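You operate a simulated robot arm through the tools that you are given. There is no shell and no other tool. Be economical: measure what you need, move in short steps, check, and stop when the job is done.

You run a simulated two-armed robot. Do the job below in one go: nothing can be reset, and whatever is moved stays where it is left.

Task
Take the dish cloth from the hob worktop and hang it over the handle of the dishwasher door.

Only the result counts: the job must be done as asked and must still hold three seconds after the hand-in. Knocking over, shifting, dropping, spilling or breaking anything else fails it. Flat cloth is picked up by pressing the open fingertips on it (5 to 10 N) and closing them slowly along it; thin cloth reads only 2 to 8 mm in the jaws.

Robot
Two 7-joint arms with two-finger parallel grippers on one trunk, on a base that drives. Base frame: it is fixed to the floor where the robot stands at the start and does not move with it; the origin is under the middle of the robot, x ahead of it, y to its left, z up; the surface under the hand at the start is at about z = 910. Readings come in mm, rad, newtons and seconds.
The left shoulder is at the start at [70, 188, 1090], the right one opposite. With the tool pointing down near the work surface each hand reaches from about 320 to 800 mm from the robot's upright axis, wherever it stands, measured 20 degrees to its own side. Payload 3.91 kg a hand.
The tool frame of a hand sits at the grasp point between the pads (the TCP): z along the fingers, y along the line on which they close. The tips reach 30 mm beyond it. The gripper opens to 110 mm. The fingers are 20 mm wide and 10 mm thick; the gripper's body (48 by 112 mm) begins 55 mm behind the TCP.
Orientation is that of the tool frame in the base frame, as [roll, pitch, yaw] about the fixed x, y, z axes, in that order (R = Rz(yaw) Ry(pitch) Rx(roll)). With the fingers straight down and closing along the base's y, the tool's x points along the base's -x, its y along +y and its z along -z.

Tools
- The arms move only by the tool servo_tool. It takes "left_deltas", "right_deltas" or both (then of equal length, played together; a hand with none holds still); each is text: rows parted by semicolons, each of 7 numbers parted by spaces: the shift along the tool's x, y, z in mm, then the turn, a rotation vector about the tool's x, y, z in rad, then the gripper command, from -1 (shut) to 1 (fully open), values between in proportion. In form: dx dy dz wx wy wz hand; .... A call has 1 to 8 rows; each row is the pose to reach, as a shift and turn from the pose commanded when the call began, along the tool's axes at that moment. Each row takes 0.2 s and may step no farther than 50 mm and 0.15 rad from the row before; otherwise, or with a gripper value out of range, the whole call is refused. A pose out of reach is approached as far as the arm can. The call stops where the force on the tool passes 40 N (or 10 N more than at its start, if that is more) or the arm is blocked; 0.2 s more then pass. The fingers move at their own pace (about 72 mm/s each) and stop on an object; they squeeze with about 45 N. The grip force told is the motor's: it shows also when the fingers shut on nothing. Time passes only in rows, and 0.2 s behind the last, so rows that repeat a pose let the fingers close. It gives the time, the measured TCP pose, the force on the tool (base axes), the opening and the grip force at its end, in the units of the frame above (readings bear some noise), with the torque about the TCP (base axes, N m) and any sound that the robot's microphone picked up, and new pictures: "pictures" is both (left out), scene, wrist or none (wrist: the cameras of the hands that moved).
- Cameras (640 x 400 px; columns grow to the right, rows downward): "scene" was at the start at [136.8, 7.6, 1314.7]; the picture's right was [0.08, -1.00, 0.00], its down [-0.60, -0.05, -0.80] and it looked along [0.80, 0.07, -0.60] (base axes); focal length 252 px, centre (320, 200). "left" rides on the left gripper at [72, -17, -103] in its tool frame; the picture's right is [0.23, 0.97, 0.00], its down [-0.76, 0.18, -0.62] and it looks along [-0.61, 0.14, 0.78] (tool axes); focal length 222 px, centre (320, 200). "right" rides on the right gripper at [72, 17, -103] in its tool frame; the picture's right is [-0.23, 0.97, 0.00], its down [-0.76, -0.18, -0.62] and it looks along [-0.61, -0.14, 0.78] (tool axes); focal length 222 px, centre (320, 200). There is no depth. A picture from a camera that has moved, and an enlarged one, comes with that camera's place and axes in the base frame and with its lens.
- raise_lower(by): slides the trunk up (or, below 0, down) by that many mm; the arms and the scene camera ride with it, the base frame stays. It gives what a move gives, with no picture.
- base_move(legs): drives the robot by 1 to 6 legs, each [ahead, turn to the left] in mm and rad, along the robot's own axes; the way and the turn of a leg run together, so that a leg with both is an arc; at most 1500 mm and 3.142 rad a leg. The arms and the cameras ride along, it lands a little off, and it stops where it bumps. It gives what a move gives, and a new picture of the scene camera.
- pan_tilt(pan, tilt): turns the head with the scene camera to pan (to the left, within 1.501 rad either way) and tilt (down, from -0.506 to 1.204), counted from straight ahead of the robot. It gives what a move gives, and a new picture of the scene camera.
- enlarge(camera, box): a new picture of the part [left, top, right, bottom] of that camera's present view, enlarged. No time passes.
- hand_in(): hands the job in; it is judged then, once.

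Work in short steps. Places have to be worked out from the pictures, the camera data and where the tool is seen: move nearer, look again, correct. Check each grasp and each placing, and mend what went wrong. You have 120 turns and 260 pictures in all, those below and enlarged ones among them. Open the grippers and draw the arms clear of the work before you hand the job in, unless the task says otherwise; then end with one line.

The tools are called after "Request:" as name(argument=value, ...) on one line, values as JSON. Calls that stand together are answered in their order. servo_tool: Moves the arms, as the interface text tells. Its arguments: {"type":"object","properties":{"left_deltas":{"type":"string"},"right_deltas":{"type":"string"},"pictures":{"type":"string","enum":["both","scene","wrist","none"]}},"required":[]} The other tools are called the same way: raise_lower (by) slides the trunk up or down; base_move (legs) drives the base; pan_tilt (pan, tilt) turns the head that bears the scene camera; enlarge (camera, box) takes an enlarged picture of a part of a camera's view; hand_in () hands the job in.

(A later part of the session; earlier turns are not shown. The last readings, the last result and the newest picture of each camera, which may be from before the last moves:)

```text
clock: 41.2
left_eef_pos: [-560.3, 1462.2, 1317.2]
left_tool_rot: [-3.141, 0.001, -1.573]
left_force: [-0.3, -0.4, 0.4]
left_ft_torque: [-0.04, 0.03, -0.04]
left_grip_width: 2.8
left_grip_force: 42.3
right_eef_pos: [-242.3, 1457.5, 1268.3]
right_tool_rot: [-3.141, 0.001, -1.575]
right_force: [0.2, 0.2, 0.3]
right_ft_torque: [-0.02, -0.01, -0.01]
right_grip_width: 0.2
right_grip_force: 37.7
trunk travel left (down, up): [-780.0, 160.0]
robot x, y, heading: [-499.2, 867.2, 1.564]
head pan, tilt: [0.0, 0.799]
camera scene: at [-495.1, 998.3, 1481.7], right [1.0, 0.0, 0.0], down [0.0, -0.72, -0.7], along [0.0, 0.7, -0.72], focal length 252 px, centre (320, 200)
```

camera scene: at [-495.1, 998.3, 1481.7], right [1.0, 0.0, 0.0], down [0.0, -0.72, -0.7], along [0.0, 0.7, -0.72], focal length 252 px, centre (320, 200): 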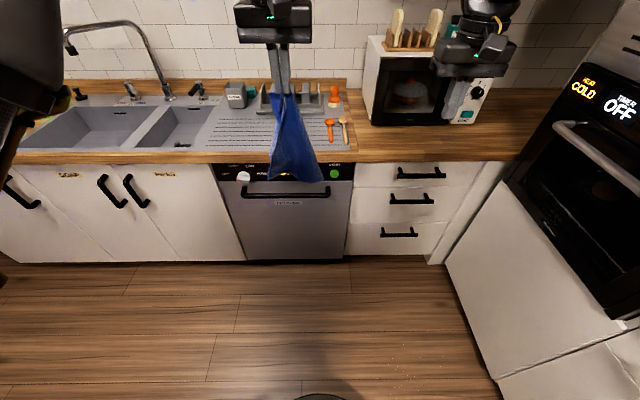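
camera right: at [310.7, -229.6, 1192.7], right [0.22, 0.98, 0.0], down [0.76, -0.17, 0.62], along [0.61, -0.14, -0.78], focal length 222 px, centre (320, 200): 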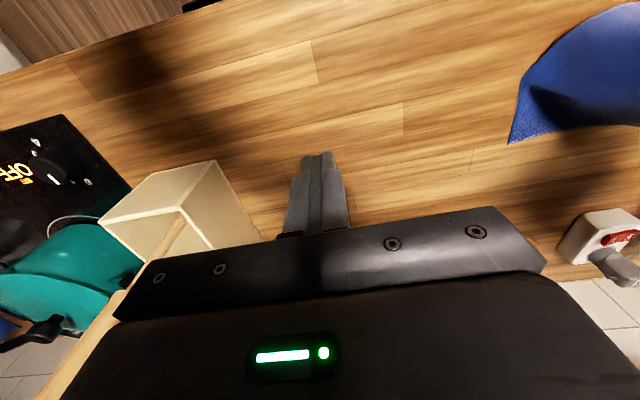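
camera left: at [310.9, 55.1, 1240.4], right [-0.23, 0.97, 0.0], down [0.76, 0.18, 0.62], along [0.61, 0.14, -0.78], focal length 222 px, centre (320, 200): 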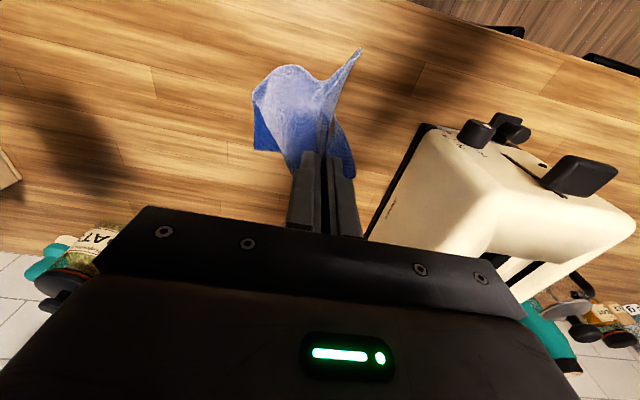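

Triangulation puts the bar at x −834..−451, y≈1804, z≈710; the worktop may overhang it, which matters for how to feed the cloth. Zooming in to check.

Request:
enlarge(camera="scene", box=[200, 140, 360, 240])

Request:
raise_lower(by=-480)

Request:
pan_tilt(pan=0.15, tilt=0.3)

Request:
enlarge(camera="scene", box=[220, 120, 420, 245])

```text
4.00 times, centred on (280, 190) of scene
camera zoom: at [-495.1, 998.3, 1481.7], right [1.0, 0.0, 0.0], down [0.0, -0.72, -0.7], along [0.0, 0.7, -0.72], focal length 1007 px, centre (480, 240)
```

zoom: 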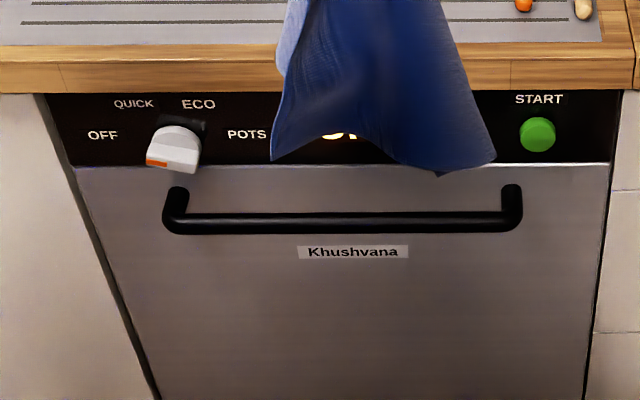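

```text
refused: -480 is not a number from -400 to 400
```

```text
clock: 42.1
left_eef_pos: [-560.2, 1462.4, 1318.2]
left_tool_rot: [3.141, 0.0, -1.575]
left_force: [0.1, 1.0, 0.7]
left_ft_torque: [-0.03, 0.01, -0.02]
left_grip_width: 2.5
left_grip_force: 42.6
right_eef_pos: [-242.4, 1458.2, 1269.2]
right_tool_rot: [-3.14, -0.003, -1.575]
right_force: [0.3, 0.2, 0.4]
right_ft_torque: [0.0, -0.01, -0.01]
right_grip_width: 0.2
right_grip_force: 37.5
trunk travel left (down, up): [-780.0, 160.0]
robot x, y, heading: [-495.9, 868.5, 1.565]
head pan, tilt: [0.15, 0.3]
camera scene: at [-508.9, 1010.9, 1525.8], right [0.99, 0.15, 0.0], down [0.04, -0.29, -0.95], along [-0.14, 0.94, -0.3], focal length 252 px, centre (320, 200)
```

scene: 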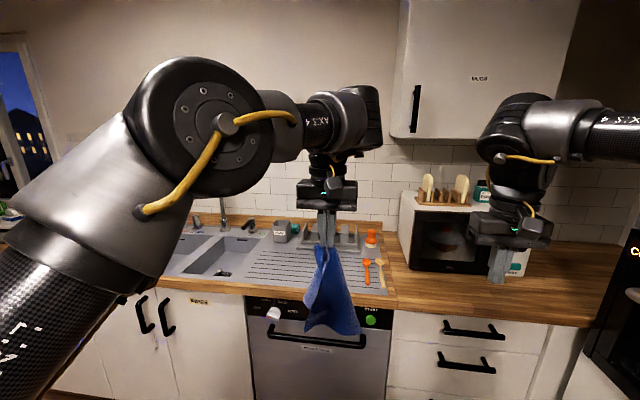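

```text
3.20 times, centred on (320, 182) of scene
camera zoom: at [-508.9, 1010.9, 1525.8], right [0.99, 0.15, 0.0], down [0.04, -0.29, -0.95], along [-0.14, 0.94, -0.3], focal length 806 px, centre (320, 256)
```

zoom: 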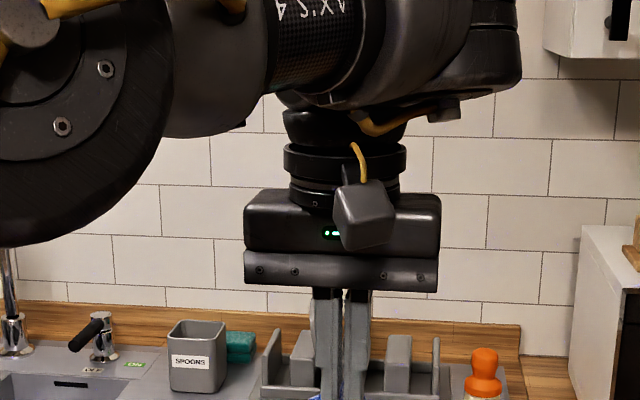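

Refined geometry: bar at y≈1763, z≈725, x −826..−458; door face y≈1810, so a gap of about 38 mm that is open from above (worktop edge at y≈1803). I'll retract both hands, shift left hand toward the bar centre, then drive closer.

Request:
servo_tool(left_deltas="30 20 0 0 0 0 -1; 60 45 0 0 0 0 -1; 90 70 0 0 0 0 -1; 100 82 0 0 0 0 -1", right_deltas="40 -10 0 0 0 0 -1; 80 -20 0 0 0 0 -1; 115 -30 0 0 0 0 -1; 150 -40 0 0 0 0 -1", pictures="wrist")

Request:
base_move(legs=[[320, 0]])

Request:
pan_tilt(pan=0.25, tilt=0.85)

```text
clock: 43.1
left_eef_pos: [-641.7, 1360.5, 1321.2]
left_tool_rot: [3.139, 0.001, -1.575]
left_force: [0.4, -0.9, -0.3]
left_ft_torque: [0.01, -0.02, -0.07]
left_grip_width: 2.6
left_grip_force: 42.5
right_eef_pos: [-201.2, 1307.7, 1268.2]
right_tool_rot: [-3.14, 0.002, -1.575]
right_force: [0.4, 0.5, 0.6]
right_ft_torque: [0.03, 0.0, 0.0]
right_grip_width: 0.0
right_grip_force: 37.2
trunk travel left (down, up): [-780.0, 160.0]
robot x, y, heading: [-495.7, 868.4, 1.568]
head pan, tilt: [0.15, 0.3]
camera right: at [-218.4, 1234.0, 1371.6], right [-0.97, 0.23, 0.0], down [0.18, 0.76, 0.62], along [0.14, 0.61, -0.78], focal length 222 px, centre (320, 200)
camera left: at [-626.7, 1288.2, 1423.7], right [-0.97, -0.22, 0.0], down [-0.17, 0.76, 0.62], along [-0.14, 0.61, -0.78], focal length 222 px, centre (320, 200)
```

right: 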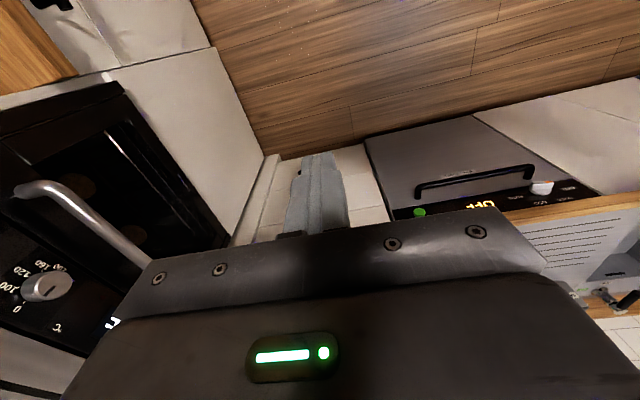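
left: 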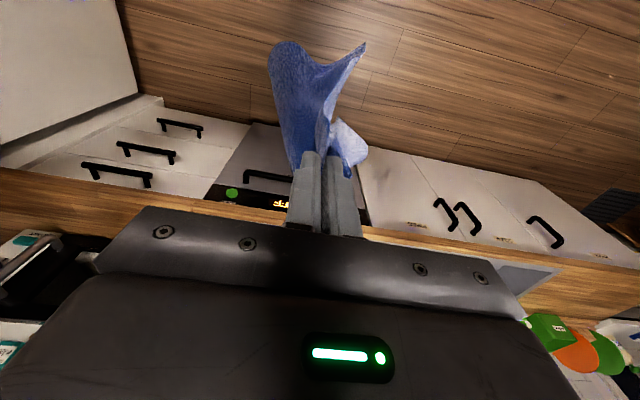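

```text
clock: 45.3
left_eef_pos: [-643.2, 1677.3, 1320.0]
left_tool_rot: [-3.141, 0.002, -1.574]
left_force: [0.6, -0.7, 0.1]
left_ft_torque: [0.02, 0.02, 0.0]
left_grip_width: 2.5
left_grip_force: 42.9
right_eef_pos: [-203.1, 1625.5, 1268.0]
right_tool_rot: [-3.14, 0.003, -1.574]
right_force: [0.4, -0.9, -0.2]
right_ft_torque: [0.0, 0.04, -0.02]
right_grip_width: 0.0
right_grip_force: 37.8
trunk travel left (down, up): [-780.0, 160.0]
robot x, y, heading: [-495.7, 1184.0, 1.57]
head pan, tilt: [0.15, 0.3]
camera scene: at [-508.3, 1324.6, 1526.2], right [0.99, 0.15, 0.0], down [0.04, -0.29, -0.96], along [-0.14, 0.95, -0.29], focal length 252 px, centre (320, 200)
```

scene: 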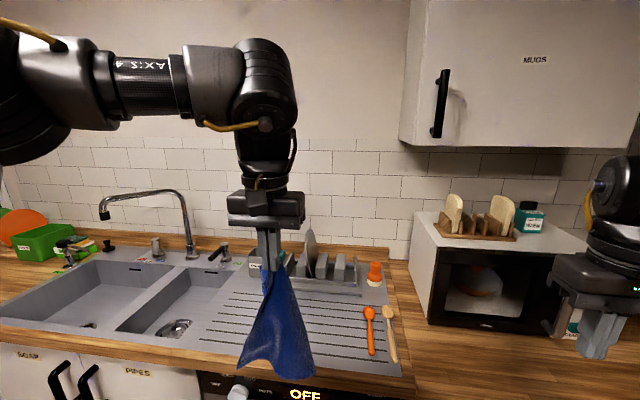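

```text
clock: 46.2
left_eef_pos: [-643.3, 1678.4, 1320.6]
left_tool_rot: [3.141, 0.0, -1.573]
left_force: [0.3, -0.1, -1.2]
left_ft_torque: [-0.02, 0.0, -0.03]
left_grip_width: 2.4
left_grip_force: 42.5
right_eef_pos: [-201.0, 1626.0, 1267.5]
right_tool_rot: [3.141, 0.001, -1.574]
right_force: [-1.2, 0.4, -0.3]
right_ft_torque: [0.02, 0.02, 0.05]
right_grip_width: 0.1
right_grip_force: 37.6
trunk travel left (down, up): [-780.0, 160.0]
robot x, y, heading: [-491.0, 1184.4, 1.566]
head pan, tilt: [0.25, 0.85]
camera scene: at [-513.5, 1310.1, 1477.6], right [0.97, 0.24, 0.0], down [0.18, -0.73, -0.66], along [-0.16, 0.64, -0.75], focal length 252 px, centre (320, 200)
```

scene: 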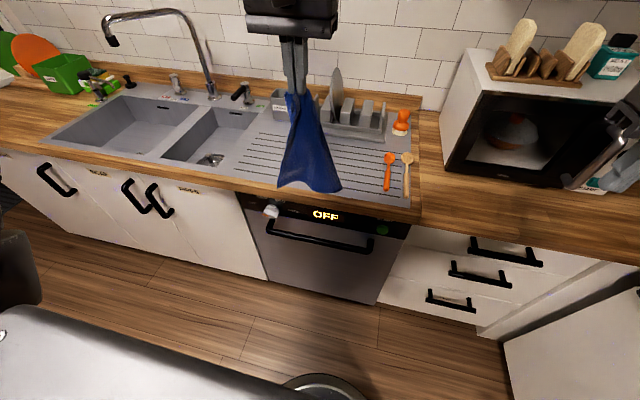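

The cloth bottom hangs ~245 mm below the TCP, ~140 mm wide. Plan: lower the trunk so the cloth is in front of the worktop edge, push forward so it lies flat over the edge, then lower so its bottom slides down the door behind the bar. First lower the trunk 250.

Request:
raise_lower(by=-250)

Request:
pan_tilt(pan=0.4, tilt=0.75)

Request:
enlarge(camera="scene", box=[220, 100, 460, 250])

```text
clock: 48.8
left_eef_pos: [-643.3, 1678.9, 1069.3]
left_tool_rot: [-3.141, 0.0, -1.573]
left_force: [-0.7, 0.7, -0.4]
left_ft_torque: [-0.01, 0.0, -0.06]
left_grip_width: 2.6
left_grip_force: 42.6
right_eef_pos: [-201.9, 1626.9, 1017.9]
right_tool_rot: [3.141, 0.001, -1.574]
right_force: [-0.2, 0.7, -0.8]
right_ft_torque: [-0.03, 0.03, 0.0]
right_grip_width: 0.0
right_grip_force: 38.3
trunk travel left (down, up): [-530.0, 410.0]
robot x, y, heading: [-493.0, 1183.9, 1.57]
head pan, tilt: [0.25, 0.85]
```

```text
clock: 49.5
left_eef_pos: [-644.0, 1680.0, 1070.0]
left_tool_rot: [-3.141, 0.001, -1.572]
left_force: [0.3, 0.2, -0.3]
left_ft_torque: [0.02, -0.03, -0.04]
left_grip_width: 2.4
left_grip_force: 42.4
right_eef_pos: [-202.4, 1626.0, 1017.7]
right_tool_rot: [-3.141, 0.0, -1.574]
right_force: [-1.2, 0.7, -0.1]
right_ft_torque: [0.0, 0.01, -0.05]
right_grip_width: 0.0
right_grip_force: 37.6
trunk travel left (down, up): [-530.0, 410.0]
robot x, y, heading: [-494.5, 1181.7, 1.569]
head pan, tilt: [0.4, 0.75]
camera scene: at [-526.5, 1310.7, 1235.5], right [0.92, 0.39, 0.0], down [0.26, -0.63, -0.73], along [-0.28, 0.67, -0.68], focal length 252 px, centre (320, 200)
```

scene: 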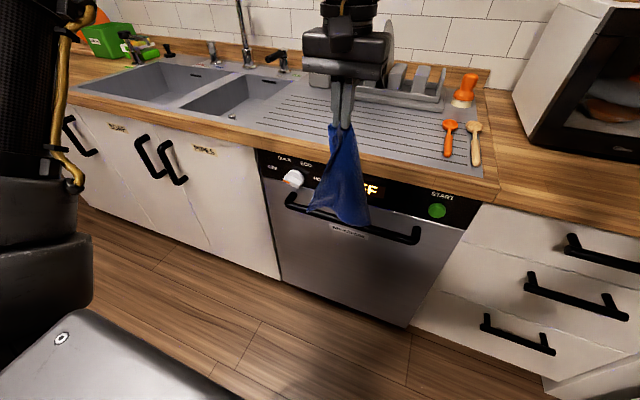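

```text
2.67 times, centred on (340, 175) of scene
camera zoom: at [-526.5, 1310.7, 1235.5], right [0.92, 0.39, 0.0], down [0.26, -0.63, -0.73], along [-0.28, 0.67, -0.68], focal length 671 px, centre (267, 267)
```

zoom: 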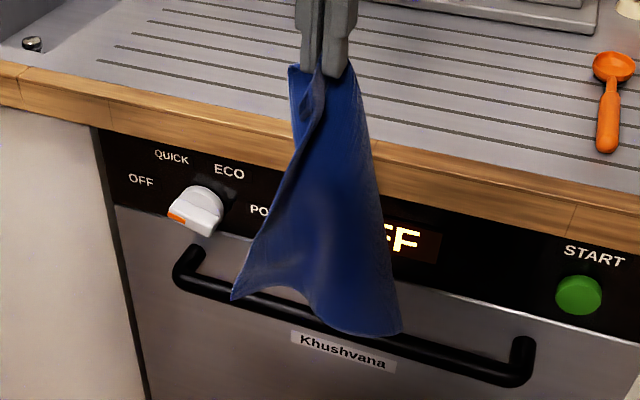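

Bar confirmed at y≈1768, z≈725. Push forward 145 mm so the cloth lies against the worktop edge, then lower to TCP z≈990.

Request:
servo_tool(left_deltas="-30 0 0 0 0 0 -1; -60 0 0 0 0 0 -1; -90 0 0 0 0 0 -1; -120 0 0 0 0 0 -1; -145 0 0 0 0 0 -1; -145 0 30 0 0 0 -1; -145 0 60 0 0 0 -1; -145 0 80 0 0 0 -1", pictures="scene")

Request:
enlarge(camera="scene", box=[240, 100, 480, 250])

```text
clock: 51.3
left_eef_pos: [-642.2, 1821.7, 991.9]
left_tool_rot: [-3.141, 0.0, -1.573]
left_force: [-0.5, 0.3, 0.3]
left_ft_torque: [0.02, 0.04, -0.06]
left_grip_width: 2.7
left_grip_force: 42.5
left hand out of reach, approached as far as the arm can: row 4, 5, 6
right_eef_pos: [-202.0, 1625.7, 1017.6]
right_tool_rot: [3.141, 0.002, -1.575]
right_force: [0.5, -1.8, 0.5]
right_ft_torque: [-0.01, 0.0, 0.0]
right_grip_width: 0.1
right_grip_force: 37.4
trunk travel left (down, up): [-530.0, 410.0]
robot x, y, heading: [-495.6, 1185.7, 1.565]
head pan, tilt: [0.4, 0.75]
camera scene: at [-526.9, 1310.2, 1235.7], right [0.92, 0.39, 0.0], down [0.26, -0.63, -0.73], along [-0.28, 0.67, -0.68], focal length 252 px, centre (320, 200)
```

scene: 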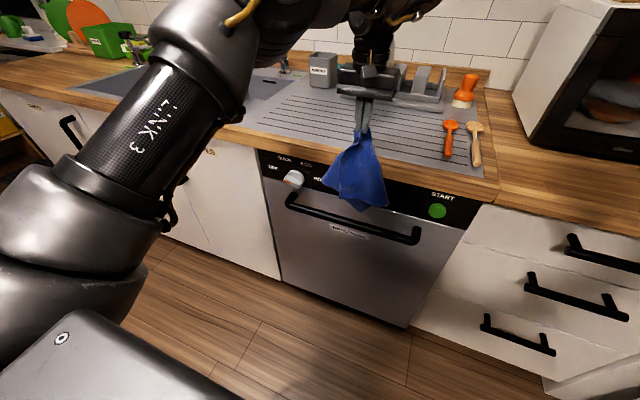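

```text
2.67 times, centred on (360, 175) of scene
camera zoom: at [-526.9, 1310.2, 1235.7], right [0.92, 0.39, 0.0], down [0.26, -0.63, -0.73], along [-0.28, 0.67, -0.68], focal length 671 px, centre (213, 267)
```

zoom: 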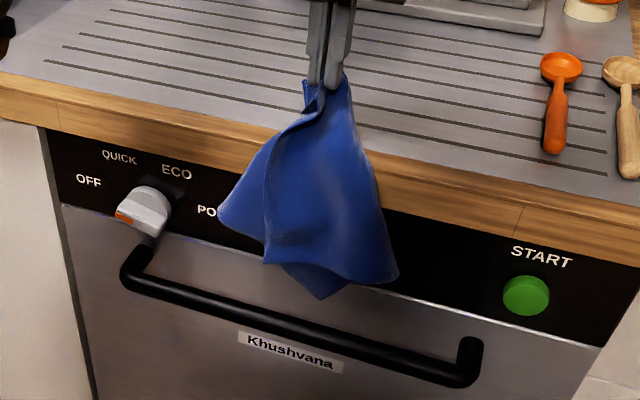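

The cloth bottom is just above/behind the bar. Continue lowering 30 mm.

Request:
servo_tool(left_deltas="0 0 10 0 0 0 -1; 0 0 20 0 0 0 -1; 0 0 32 0 0 0 -1; 0 0 32 0 0 0 -1", pictures="none")

Request:
enlarge(camera="scene", box=[240, 100, 480, 250])

Request:
enlarge(camera="right", box=[300, 80, 640, 290])

```text
clock: 52.3
left_eef_pos: [-643.6, 1823.0, 958.9]
left_tool_rot: [-3.141, 0.001, -1.572]
left_force: [0.0, -0.4, 2.1]
left_ft_torque: [-0.03, 0.07, -0.05]
left_grip_width: 2.6
left_grip_force: 42.5
right_eef_pos: [-202.1, 1626.5, 1017.7]
right_tool_rot: [3.141, 0.0, -1.575]
right_force: [0.7, -0.5, 0.4]
right_ft_torque: [0.03, 0.0, 0.02]
right_grip_width: 0.0
right_grip_force: 37.7
trunk travel left (down, up): [-530.0, 410.0]
robot x, y, heading: [-495.2, 1187.0, 1.562]
head pan, tilt: [0.4, 0.75]
```

```text
2.67 times, centred on (360, 175) of scene
camera zoom: at [-526.5, 1310.2, 1235.7], right [0.92, 0.39, 0.0], down [0.26, -0.63, -0.73], along [-0.28, 0.67, -0.68], focal length 671 px, centre (213, 267)
```

zoom: 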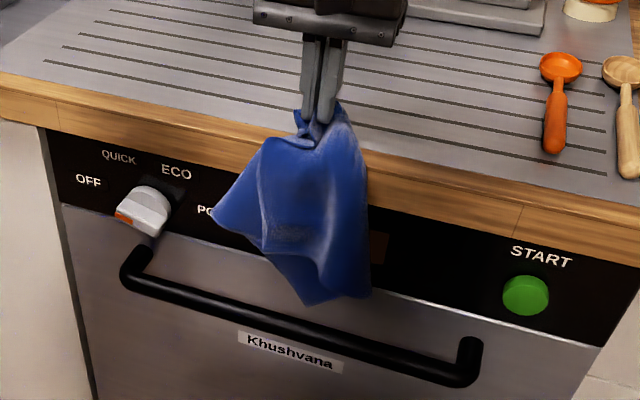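

```text
1.88 times, centred on (470, 185) of right
camera zoom: at [-219.2, 1552.5, 1121.6], right [-0.97, 0.23, 0.0], down [0.18, 0.76, 0.62], along [0.14, 0.61, -0.78], focal length 418 px, centre (38, 228)
```

zoom: 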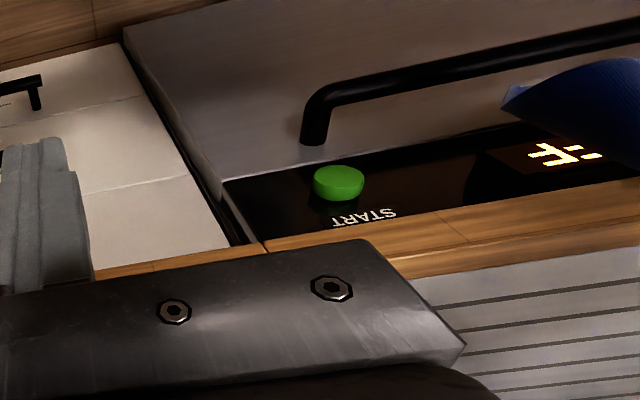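

The bottom is at about z 736 near the door, level with the bar top. I'll now step back 33 mm off the worktop edge while dropping quickly so the bottom falls into the gap.

Request:
servo_tool(left_deltas="33 0 12 0 0 0 -1; 34 0 50 0 0 0 -1; 34 0 75 0 0 0 -1; 34 0 75 0 0 0 -1", pictures="none")

Request:
enlarge(camera="scene", box=[240, 100, 480, 250])

Request:
enlarge(camera="left", box=[160, 0, 480, 200])

```text
clock: 52.8
left_eef_pos: [-642.7, 1792.5, 943.2]
left_tool_rot: [-3.135, 0.017, -1.571]
left_force: [-2.7, -3.8, 15.5]
left_ft_torque: [-0.03, 0.09, -0.01]
left_grip_width: 2.3
left_grip_force: 42.7
right_eef_pos: [-203.0, 1625.0, 1019.3]
right_tool_rot: [-3.142, 0.001, -1.574]
right_force: [-0.3, 0.4, -0.2]
right_ft_torque: [-0.02, 0.0, 0.0]
right_grip_width: 0.1
right_grip_force: 37.6
trunk travel left (down, up): [-530.0, 410.0]
robot x, y, heading: [-492.6, 1184.1, 1.568]
head pan, tilt: [0.4, 0.75]
stopped in row 2 (left hand): the force on the tool passed its limit at 57 N (the readings are from after the stop); the commanded pose is now the measured one
```

```text
2.67 times, centred on (360, 175) of scene
camera zoom: at [-526.7, 1309.3, 1235.9], right [0.92, 0.39, 0.0], down [0.26, -0.63, -0.73], along [-0.28, 0.68, -0.68], focal length 671 px, centre (213, 267)
```

zoom: 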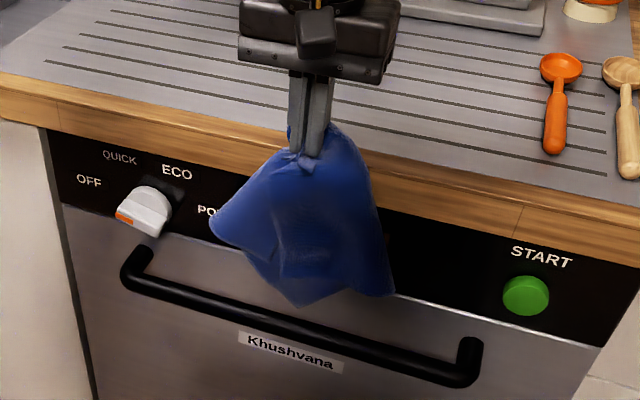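

```text
2.00 times, centred on (320, 100) of left
camera zoom: at [-628.1, 1717.4, 1045.9], right [-0.97, -0.23, -0.01], down [-0.18, 0.75, 0.63], along [-0.14, 0.62, -0.77], focal length 444 px, centre (320, 400)
```

zoom: 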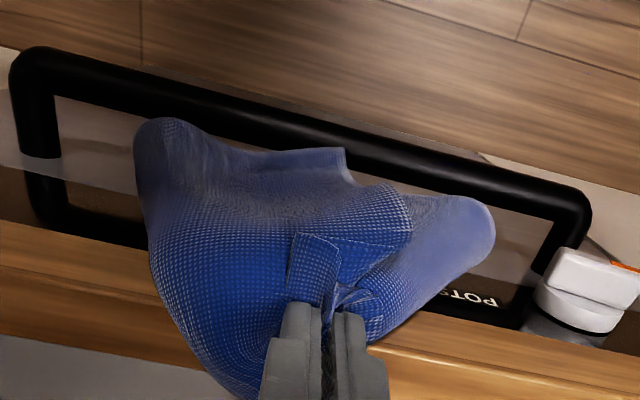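

Excellent view: seen from above, the cloth already hangs inside the bar loop. The tips just caught the worktop edge; lift 4 mm, retract 6 mm, and lower again.

Request:
servo_tool(left_deltas="2 0 -4 0 0 0 -1; 7 0 -4 0 0 0 -1; 7 0 10 0 0 0 -1; 7 0 25 0 0 0 -1; 7 0 40 0 0 0 -1", pictures="none")

Request:
enlarge(camera="scene", box=[240, 100, 480, 250])

Request:
enlarge(camera="left", box=[160, 0, 480, 200])

```text
clock: 53.6
left_eef_pos: [-642.6, 1786.2, 943.2]
left_tool_rot: [-3.13, 0.027, -1.567]
left_force: [-0.2, -10.6, 23.1]
left_ft_torque: [-0.05, 0.03, 0.02]
left_grip_width: 2.4
left_grip_force: 42.5
right_eef_pos: [-202.7, 1625.1, 1019.4]
right_tool_rot: [-3.141, 0.0, -1.572]
right_force: [0.3, 0.0, -0.7]
right_ft_torque: [-0.02, -0.02, -0.03]
right_grip_width: 0.2
right_grip_force: 37.8
trunk travel left (down, up): [-530.0, 410.0]
robot x, y, heading: [-492.0, 1184.7, 1.566]
head pan, tilt: [0.4, 0.75]
stopped in row 4 (left hand): the force on the tool passed its limit at 49 N (the readings are from after the stop); the commanded pose is now the measured one
```

```text
2.67 times, centred on (360, 175) of scene
camera zoom: at [-526.6, 1308.8, 1236.0], right [0.92, 0.39, 0.0], down [0.26, -0.63, -0.73], along [-0.28, 0.68, -0.68], focal length 671 px, centre (213, 267)
```

zoom: 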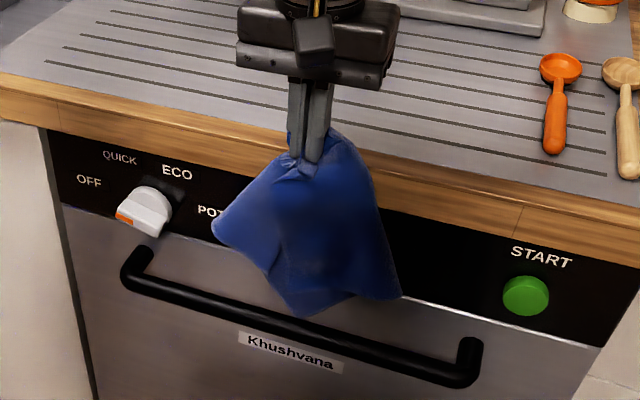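

```text
2.00 times, centred on (320, 100) of left
camera zoom: at [-626.9, 1710.4, 1044.1], right [-0.97, -0.23, -0.02], down [-0.19, 0.74, 0.64], along [-0.13, 0.63, -0.77], focal length 444 px, centre (320, 400)
```

zoom: 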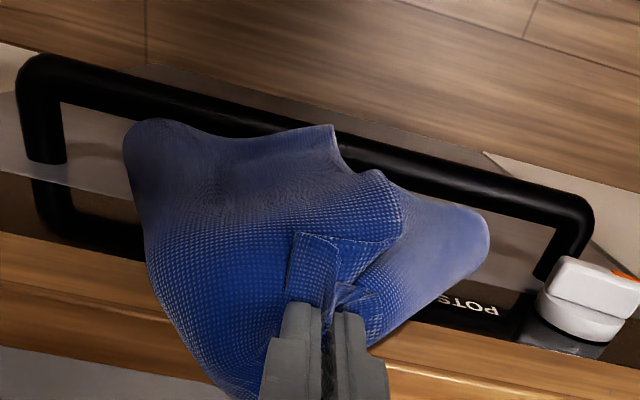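

Still on the edge at y=1786. Retract to y≈1774 and lower 40 mm; the hem looks set to go behind/straddle the bar.

Request:
servo_tool(left_deltas="3 0 -4 0 0 0 -1; 12 0 -4 0 0 0 -1; 12 0 8 0 0 0 -1; 12 0 20 0 0 0 -1; 12 0 32 0 0 0 -1", pictures="none")

Request:
enlarge(camera="scene", box=[240, 100, 480, 250])

Request:
enlarge(camera="left", box=[160, 0, 480, 200])

```text
clock: 54.9
left_eef_pos: [-642.4, 1775.5, 908.1]
left_tool_rot: [-3.13, 0.026, -1.569]
left_force: [-0.3, 0.4, -0.2]
left_ft_torque: [0.03, -0.02, -0.03]
left_grip_width: 2.4
left_grip_force: 42.6
right_eef_pos: [-202.4, 1626.3, 1018.1]
right_tool_rot: [3.141, -0.003, -1.574]
right_force: [0.0, 0.4, 0.2]
right_ft_torque: [0.01, 0.04, 0.0]
right_grip_width: 0.2
right_grip_force: 37.7
trunk travel left (down, up): [-530.0, 410.0]
robot x, y, heading: [-496.4, 1184.9, 1.57]
head pan, tilt: [0.4, 0.75]
```

```text
2.67 times, centred on (360, 175) of scene
camera zoom: at [-526.8, 1311.2, 1235.6], right [0.92, 0.39, 0.0], down [0.26, -0.63, -0.73], along [-0.28, 0.67, -0.68], focal length 671 px, centre (213, 267)
```

zoom: 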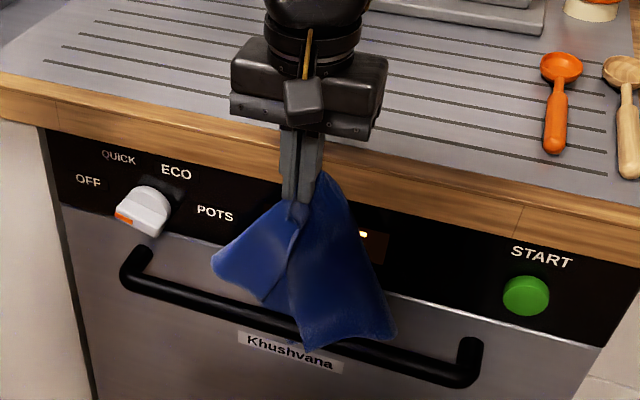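

```text
2.00 times, centred on (320, 100) of left
camera zoom: at [-626.6, 1699.7, 1007.8], right [-0.97, -0.23, -0.02], down [-0.19, 0.75, 0.64], along [-0.13, 0.63, -0.77], focal length 444 px, centre (320, 400)
```

zoom: 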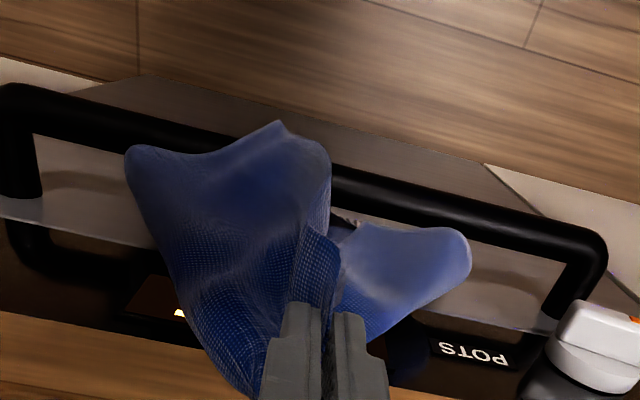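

The fingers are now clear of the edge; the cloth is straddling: part in front, part behind the bar. Lower 35 more.

Request:
servo_tool(left_deltas="0 0 12 0 0 0 -1; 0 0 24 0 0 0 -1; 0 0 36 0 0 0 -1; 0 0 36 0 0 0 -1", pictures="none")

Request:
enlarge(camera="scene", box=[240, 100, 480, 250])

Request:
enlarge(camera="left", box=[160, 0, 480, 200])

```text
clock: 55.9
left_eef_pos: [-641.3, 1776.6, 869.9]
left_tool_rot: [-3.131, 0.025, -1.568]
left_force: [-0.4, 0.1, -0.4]
left_ft_torque: [0.01, -0.03, -0.07]
left_grip_width: 2.7
left_grip_force: 42.7
right_eef_pos: [-202.2, 1626.9, 1016.8]
right_tool_rot: [-3.141, 0.001, -1.575]
right_force: [-0.1, 0.3, 0.3]
right_ft_torque: [0.04, 0.02, 0.0]
right_grip_width: 0.2
right_grip_force: 37.8
trunk travel left (down, up): [-530.0, 410.0]
robot x, y, heading: [-494.4, 1184.4, 1.57]
head pan, tilt: [0.4, 0.75]
```

```text
2.67 times, centred on (360, 175) of scene
camera zoom: at [-526.5, 1310.9, 1235.6], right [0.92, 0.39, 0.0], down [0.26, -0.63, -0.73], along [-0.28, 0.67, -0.68], focal length 671 px, centre (213, 267)
```

zoom: 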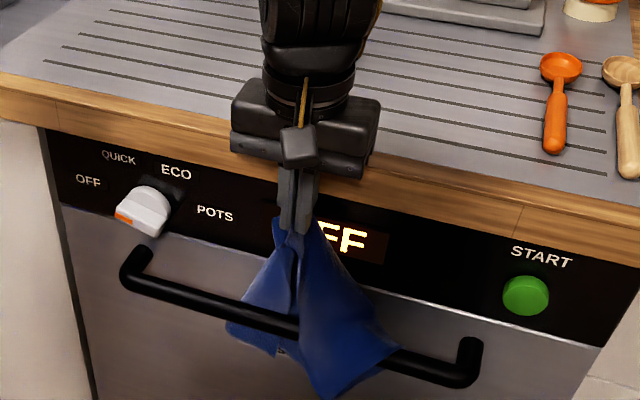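

```text
2.00 times, centred on (320, 100) of left
camera zoom: at [-626.4, 1701.4, 972.1], right [-0.97, -0.23, -0.02], down [-0.19, 0.75, 0.64], along [-0.13, 0.63, -0.77], focal length 444 px, centre (320, 400)
```

zoom: 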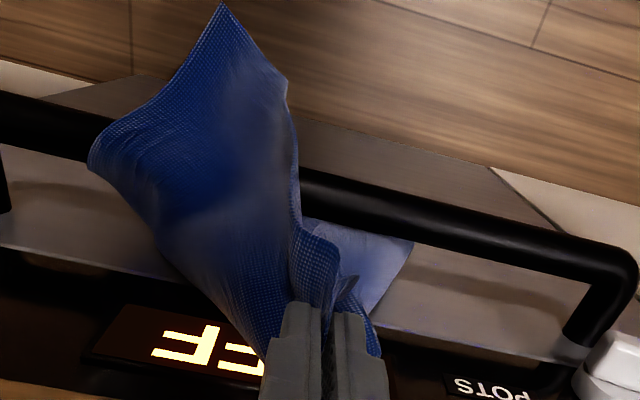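

The cloth now straddles the bar: one half behind, one half in front. I'll tilt the hand (fingers pointing slightly forward) to keep the wrist off the worktop and lower the pinch to just above the bar.

Request:
servo_tool(left_deltas="3 0 8 0 -0.15 0 -1; 6 0 25 0 -0.3 0 -1; 8 0 45 0 -0.45 0 -1; 8 0 65 0 -0.45 0 -1; 8 0 85 0 -0.45 0 -1; 8 0 85 0 -0.45 0 -1", pictures="none")

Request:
enlarge(camera="scene", box=[240, 100, 480, 250])

Request:
enlarge(camera="left", box=[160, 0, 480, 200])

```text
clock: 57.2
left_eef_pos: [-640.3, 1772.4, 785.6]
left_tool_rot: [-3.128, 0.474, -1.566]
left_force: [0.1, 0.3, 0.2]
left_ft_torque: [0.0, -0.01, 0.0]
left_grip_width: 2.5
left_grip_force: 42.5
right_eef_pos: [-200.7, 1626.3, 1018.8]
right_tool_rot: [3.141, 0.0, -1.574]
right_force: [-0.6, -0.6, -0.2]
right_ft_torque: [0.0, -0.03, -0.03]
right_grip_width: 0.0
right_grip_force: 37.7
trunk travel left (down, up): [-530.0, 410.0]
robot x, y, heading: [-497.5, 1183.6, 1.571]
head pan, tilt: [0.4, 0.75]
```

```text
2.67 times, centred on (360, 175) of scene
camera zoom: at [-526.4, 1310.8, 1235.6], right [0.92, 0.39, 0.0], down [0.26, -0.63, -0.73], along [-0.28, 0.67, -0.68], focal length 671 px, centre (213, 267)
```

zoom: 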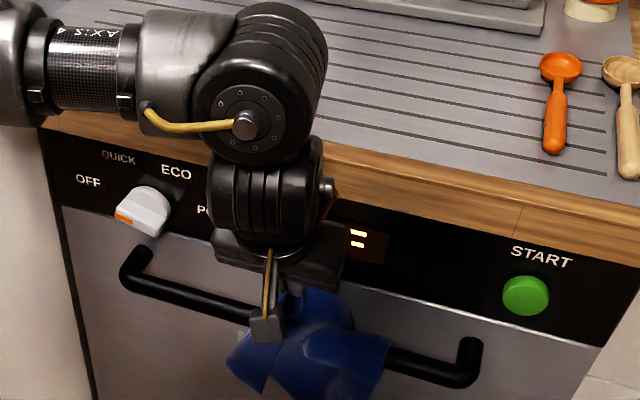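

```text
2.00 times, centred on (320, 100) of left
camera zoom: at [-624.9, 1659.1, 843.8], right [-0.97, -0.2, -0.11], down [-0.19, 0.39, 0.9], along [-0.14, 0.9, -0.42], focal length 444 px, centre (320, 400)
```

zoom: 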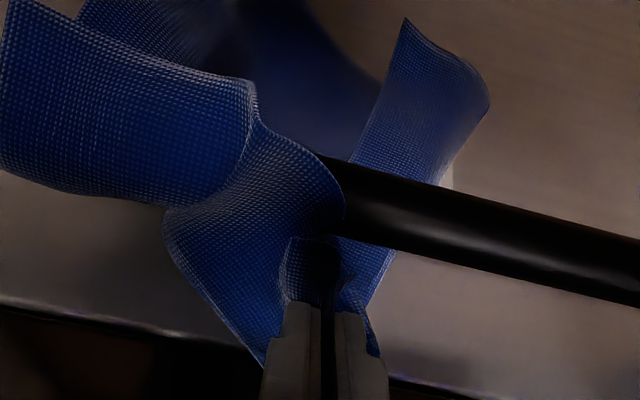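

The cloth straddles the bar well, with flaps on both sides. Lower 15 more and open gently.

Request:
servo_tool(left_deltas="-3.5 0 6.5 0 0 0 -1; -7 0 13 0 0 0 -1; -7 0 13 0 0 0 -0.8; -7 0 13 0 0 0 -0.6; -7 0 13 0 0 0 -0.4; -7 0 13 0 0 0 -0.4", pictures="none")

Request:
enlarge(camera="left", box=[160, 0, 480, 200])

```text
clock: 58.6
left_eef_pos: [-640.9, 1783.7, 777.6]
left_tool_rot: [-3.129, 0.475, -1.562]
left_force: [0.0, -1.0, -1.0]
left_ft_torque: [-0.03, 0.02, 0.01]
left_grip_width: 33.1
left_grip_force: 0.1
right_eef_pos: [-202.7, 1626.7, 1018.1]
right_tool_rot: [-3.14, -0.001, -1.574]
right_force: [0.8, 0.5, -0.6]
right_ft_torque: [0.01, -0.04, -0.04]
right_grip_width: 0.0
right_grip_force: 37.5
trunk travel left (down, up): [-530.0, 410.0]
robot x, y, heading: [-497.1, 1186.7, 1.563]
head pan, tilt: [0.4, 0.75]
```

```text
2.00 times, centred on (320, 100) of left
camera zoom: at [-625.5, 1671.5, 836.8], right [-0.97, -0.2, -0.11], down [-0.19, 0.39, 0.9], along [-0.14, 0.9, -0.42], focal length 444 px, centre (320, 400)
```

zoom: 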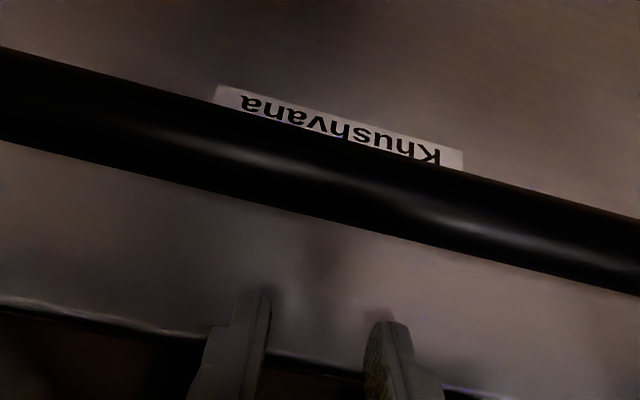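

The cloth is no longer on the bar — it slid off. Back the hand away and look for it on the floor.

Request:
servo_tool(left_deltas="0 0 -40 0 0 0 -0.4; 0 0 -85 0 0 0 -0.4; 0 0 -130 0 0 0 -0.4; 0 0 -170 0 0.1 0 -0.4", pictures="none")

Request:
base_move(legs=[[-350, 0]])

Request:
pan_tilt(pan=0.15, tilt=0.8)

```text
clock: 59.6
left_eef_pos: [-659.9, 1739.2, 938.0]
left_tool_rot: [-3.131, 0.372, -1.568]
left_force: [0.2, 0.2, 0.1]
left_ft_torque: [0.03, -0.01, 0.02]
left_grip_width: 33.0
left_grip_force: 0.0
left hand out of reach, approached as far as the arm can: row 1, 2, 3, 4
right_eef_pos: [-202.2, 1625.1, 1018.0]
right_tool_rot: [3.141, 0.001, -1.575]
right_force: [1.7, -0.8, -0.6]
right_ft_torque: [0.05, 0.01, 0.02]
right_grip_width: 0.0
right_grip_force: 37.8
trunk travel left (down, up): [-530.0, 410.0]
robot x, y, heading: [-493.0, 1183.6, 1.563]
head pan, tilt: [0.4, 0.75]
```

```text
clock: 61.9
left_eef_pos: [-663.1, 1391.3, 936.6]
left_tool_rot: [-3.13, 0.372, -1.562]
left_force: [0.7, -0.2, 0.7]
left_ft_torque: [0.03, 0.05, -0.01]
left_grip_width: 32.8
left_grip_force: 0.0
right_eef_pos: [-204.9, 1280.0, 1017.4]
right_tool_rot: [-3.141, 0.0, -1.567]
right_force: [0.1, -0.3, -0.2]
right_ft_torque: [-0.01, 0.03, -0.01]
right_grip_width: 0.0
right_grip_force: 38.0
trunk travel left (down, up): [-530.0, 410.0]
robot x, y, heading: [-498.3, 835.6, 1.575]
head pan, tilt: [0.4, 0.75]
camera scene: at [-527.2, 962.3, 1235.6], right [0.92, 0.39, 0.0], down [0.27, -0.63, -0.73], along [-0.29, 0.67, -0.68], focal length 252 px, centre (320, 200)
```

scene: 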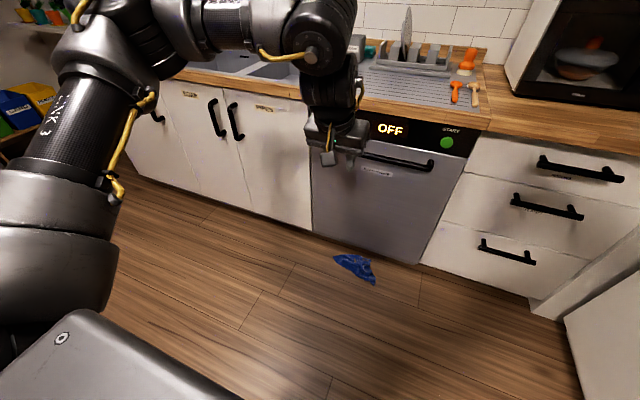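

```text
clock: 62.7
left_eef_pos: [-664.8, 1392.2, 936.4]
left_tool_rot: [-3.128, 0.372, -1.562]
left_force: [-0.1, 0.6, -0.6]
left_ft_torque: [0.02, 0.0, 0.01]
left_grip_width: 33.0
left_grip_force: 0.1
right_eef_pos: [-204.5, 1280.9, 1017.4]
right_tool_rot: [3.141, -0.003, -1.567]
right_force: [-0.3, 0.4, 0.6]
right_ft_torque: [-0.01, -0.03, -0.03]
right_grip_width: 0.0
right_grip_force: 38.0
trunk travel left (down, up): [-530.0, 410.0]
robot x, y, heading: [-494.5, 834.1, 1.576]
head pan, tilt: [0.15, 0.799]
camera scene: at [-507.1, 966.5, 1231.6], right [0.99, 0.15, 0.0], down [0.11, -0.71, -0.7], along [-0.11, 0.69, -0.72], focal length 252 px, centre (320, 200)
```

scene: 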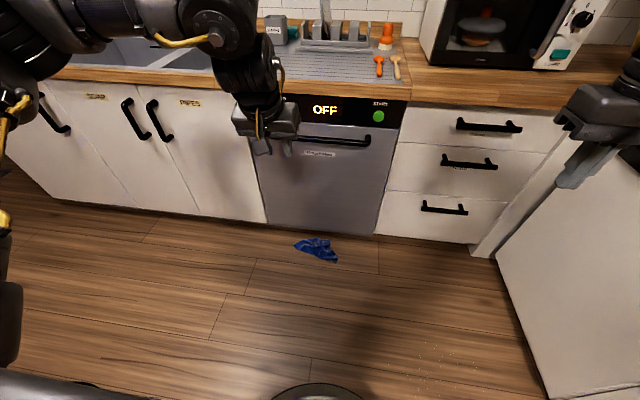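

The cloth is crumpled on the floor at about (−632, 1763). A pinch at its middle would actually straddle the bar more symmetrically. I'll straighten the left hand, lower the trunk, and go pick it up.

Request:
servo_tool(left_deltas="0 0 0 0 0.13 0 0; 0 0 0 0 0.26 0 0; 0 0 0 0 0.37 0 0", pictures="none")

Request:
raise_lower(by=-300)

Request:
raise_lower(by=-200)

Request:
pan_tilt(pan=0.2, tilt=0.5)

```text
clock: 63.5
left_eef_pos: [-662.8, 1392.2, 935.1]
left_tool_rot: [-3.131, 0.0, -1.567]
left_force: [-0.1, 0.4, -0.5]
left_ft_torque: [-0.01, -0.02, 0.01]
left_grip_width: 55.1
left_grip_force: 0.0
right_eef_pos: [-203.0, 1281.3, 1016.9]
right_tool_rot: [3.141, -0.002, -1.567]
right_force: [0.2, 0.9, 0.1]
right_ft_torque: [0.01, 0.04, 0.01]
right_grip_width: 0.1
right_grip_force: 37.3
trunk travel left (down, up): [-530.0, 410.0]
robot x, y, heading: [-494.8, 834.1, 1.573]
head pan, tilt: [0.15, 0.799]
```

```text
clock: 66.5
left_eef_pos: [-665.8, 1391.2, 637.8]
left_tool_rot: [-3.131, 0.002, -1.568]
left_force: [0.1, -0.4, 0.1]
left_ft_torque: [0.04, 0.03, 0.0]
left_grip_width: 55.0
left_grip_force: 0.0
right_eef_pos: [-205.7, 1280.1, 718.1]
right_tool_rot: [-3.141, -0.002, -1.567]
right_force: [-0.2, 0.0, 1.1]
right_ft_torque: [-0.04, 0.0, -0.01]
right_grip_width: 0.1
right_grip_force: 37.8
trunk travel left (down, up): [-230.0, 710.0]
robot x, y, heading: [-496.2, 837.6, 1.574]
head pan, tilt: [0.15, 0.799]
```

```text
clock: 68.7
left_eef_pos: [-664.4, 1392.8, 436.4]
left_tool_rot: [-3.131, 0.002, -1.568]
left_force: [-0.1, -0.4, -0.4]
left_ft_torque: [0.0, -0.03, 0.03]
left_grip_width: 55.3
left_grip_force: 0.1
right_eef_pos: [-205.6, 1281.1, 517.5]
right_tool_rot: [3.141, -0.001, -1.568]
right_force: [-0.3, 0.1, -0.2]
right_ft_torque: [-0.03, 0.01, 0.0]
right_grip_width: 0.0
right_grip_force: 37.8
trunk travel left (down, up): [-30.0, 910.0]
robot x, y, heading: [-495.0, 836.0, 1.573]
head pan, tilt: [0.15, 0.799]
```

```text
clock: 69.5
left_eef_pos: [-664.0, 1391.5, 436.0]
left_tool_rot: [-3.131, 0.003, -1.567]
left_force: [0.6, 0.3, 0.9]
left_ft_torque: [0.0, -0.01, 0.0]
left_grip_width: 54.8
left_grip_force: 0.1
right_eef_pos: [-205.1, 1281.0, 517.7]
right_tool_rot: [-3.141, -0.002, -1.567]
right_force: [0.4, 1.0, -0.3]
right_ft_torque: [0.02, 0.02, -0.01]
right_grip_width: 0.3
right_grip_force: 38.1
trunk travel left (down, up): [-30.0, 910.0]
robot x, y, heading: [-493.2, 833.7, 1.578]
head pan, tilt: [0.201, 0.499]
camera scene: at [-513.1, 975.6, 757.5], right [0.98, 0.2, 0.0], down [0.1, -0.47, -0.88], along [-0.18, 0.86, -0.48], focal length 252 px, centre (320, 200)
```

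scene: 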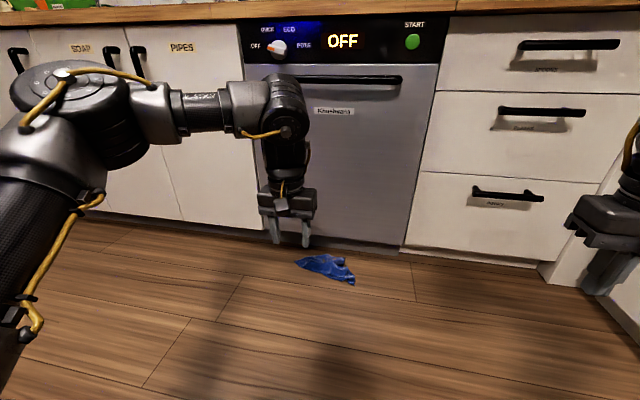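

Request:
base_move(legs=[[330, 0]])

Request:
pan_tilt(pan=0.2, tilt=0.8)

Request:
enlarge(camera="left", box=[80, 0, 560, 300])

```text
clock: 71.6
left_eef_pos: [-675.5, 1719.7, 436.7]
left_tool_rot: [-3.132, 0.002, -1.551]
left_force: [0.4, 0.2, -0.8]
left_ft_torque: [-0.01, -0.03, 0.0]
left_grip_width: 55.0
left_grip_force: 0.1
right_eef_pos: [-214.9, 1615.4, 517.9]
right_tool_rot: [-3.141, -0.003, -1.552]
right_force: [0.3, 0.5, 0.4]
right_ft_torque: [-0.01, -0.02, -0.03]
right_grip_width: 0.0
right_grip_force: 38.0
trunk travel left (down, up): [-30.0, 910.0]
robot x, y, heading: [-496.5, 1166.6, 1.592]
head pan, tilt: [0.201, 0.499]
camera scene: at [-519.0, 1305.9, 757.5], right [0.98, 0.22, 0.0], down [0.1, -0.47, -0.88], along [-0.19, 0.86, -0.48], focal length 252 px, centre (320, 200)
```

scene: 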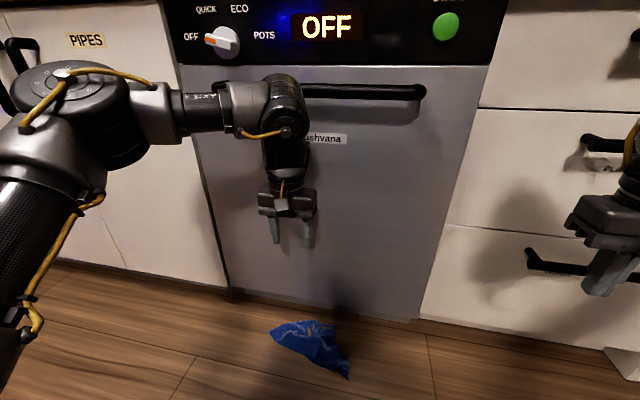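

```text
clock: 72.4
left_eef_pos: [-675.9, 1719.0, 437.1]
left_tool_rot: [-3.131, 0.002, -1.551]
left_force: [-0.6, -0.3, -0.3]
left_ft_torque: [0.02, 0.02, 0.0]
left_grip_width: 55.0
left_grip_force: 0.0
right_eef_pos: [-214.0, 1615.9, 517.8]
right_tool_rot: [-3.141, -0.003, -1.552]
right_force: [-0.9, 0.0, 0.4]
right_ft_torque: [0.0, 0.03, -0.02]
right_grip_width: 0.0
right_grip_force: 38.4
trunk travel left (down, up): [-30.0, 910.0]
robot x, y, heading: [-497.8, 1165.9, 1.593]
head pan, tilt: [0.201, 0.799]
camera scene: at [-516.8, 1295.9, 731.6], right [0.98, 0.22, 0.0], down [0.16, -0.7, -0.7], along [-0.15, 0.68, -0.72], focal length 252 px, centre (320, 200)
```

scene: 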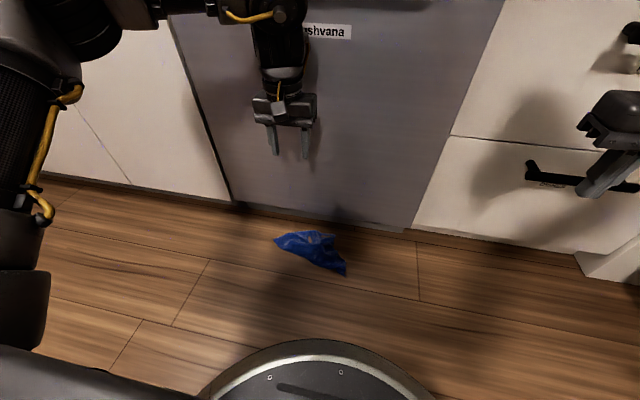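

```text
1.33 times, centred on (320, 150) of left
camera zoom: at [-659.8, 1647.2, 539.4], right [-0.97, -0.25, -0.01], down [-0.2, 0.76, 0.62], along [-0.14, 0.61, -0.78], focal length 296 px, centre (320, 267)
```

zoom: 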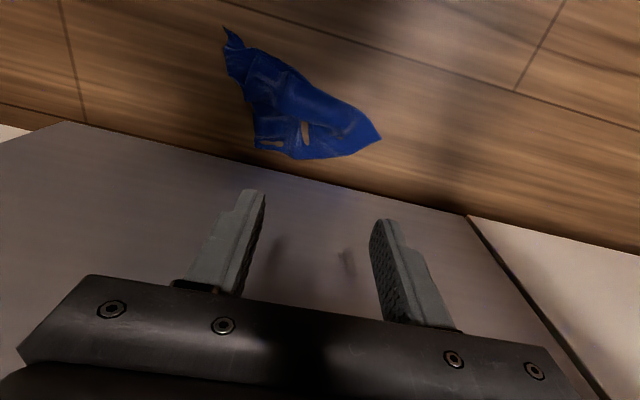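

The pile centre is about (−640, 1765). Move the left hand over it and descend to ~z 110.

Request:
servo_tool(left_deltas="-15 -12 45 0 0 0 0.1; -30 -24 90 0 0 0 0.1; -44 -36 135 0 0 0 0.1; -44 -36 185 0 0 0 0.1; -44 -36 230 0 0 0 0.1; -44 -36 280 0 0 0 0.1; -44 -36 325 0 0 0 0.1")

```text
clock: 74.2
left_eef_pos: [-626.9, 1766.4, 136.2]
left_tool_rot: [-3.117, 0.041, -1.578]
left_force: [1.1, -0.3, -0.7]
left_ft_torque: [0.01, 0.01, 0.0]
left_grip_width: 60.2
left_grip_force: 0.0
right_eef_pos: [-215.0, 1608.4, 521.7]
right_tool_rot: [-3.141, 0.01, -1.552]
right_force: [0.7, 0.3, -0.5]
right_ft_torque: [-0.02, 0.02, 0.03]
right_grip_width: 0.2
right_grip_force: 37.7
trunk travel left (down, up): [-30.0, 910.0]
robot x, y, heading: [-498.8, 1164.2, 1.6]
head pan, tilt: [0.201, 0.799]
stopped in row 7 (left hand): the arm was blocked; the commanded pose is now the measured one
camera scene: at [-516.2, 1264.0, 740.6], right [0.97, 0.23, 0.01], down [0.16, -0.67, -0.72], along [-0.16, 0.71, -0.69], focal length 252 px, centre (320, 200)
camera left: at [-613.9, 1689.1, 235.9], right [-0.98, -0.22, -0.03], down [-0.19, 0.74, 0.65], along [-0.12, 0.64, -0.76], focal length 222 px, centre (320, 200)
```

scene: 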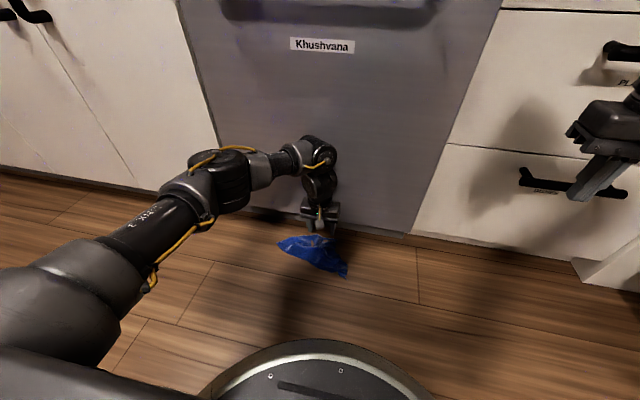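
left: 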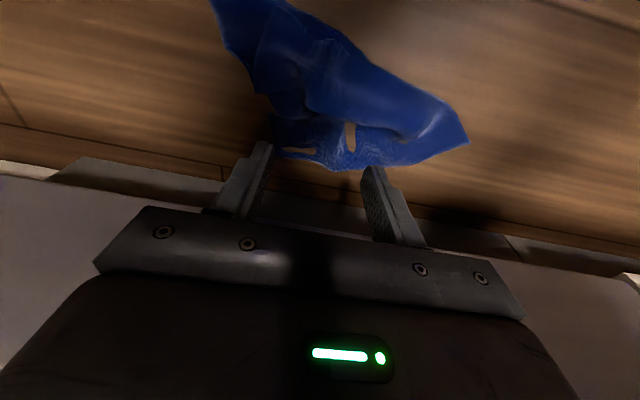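

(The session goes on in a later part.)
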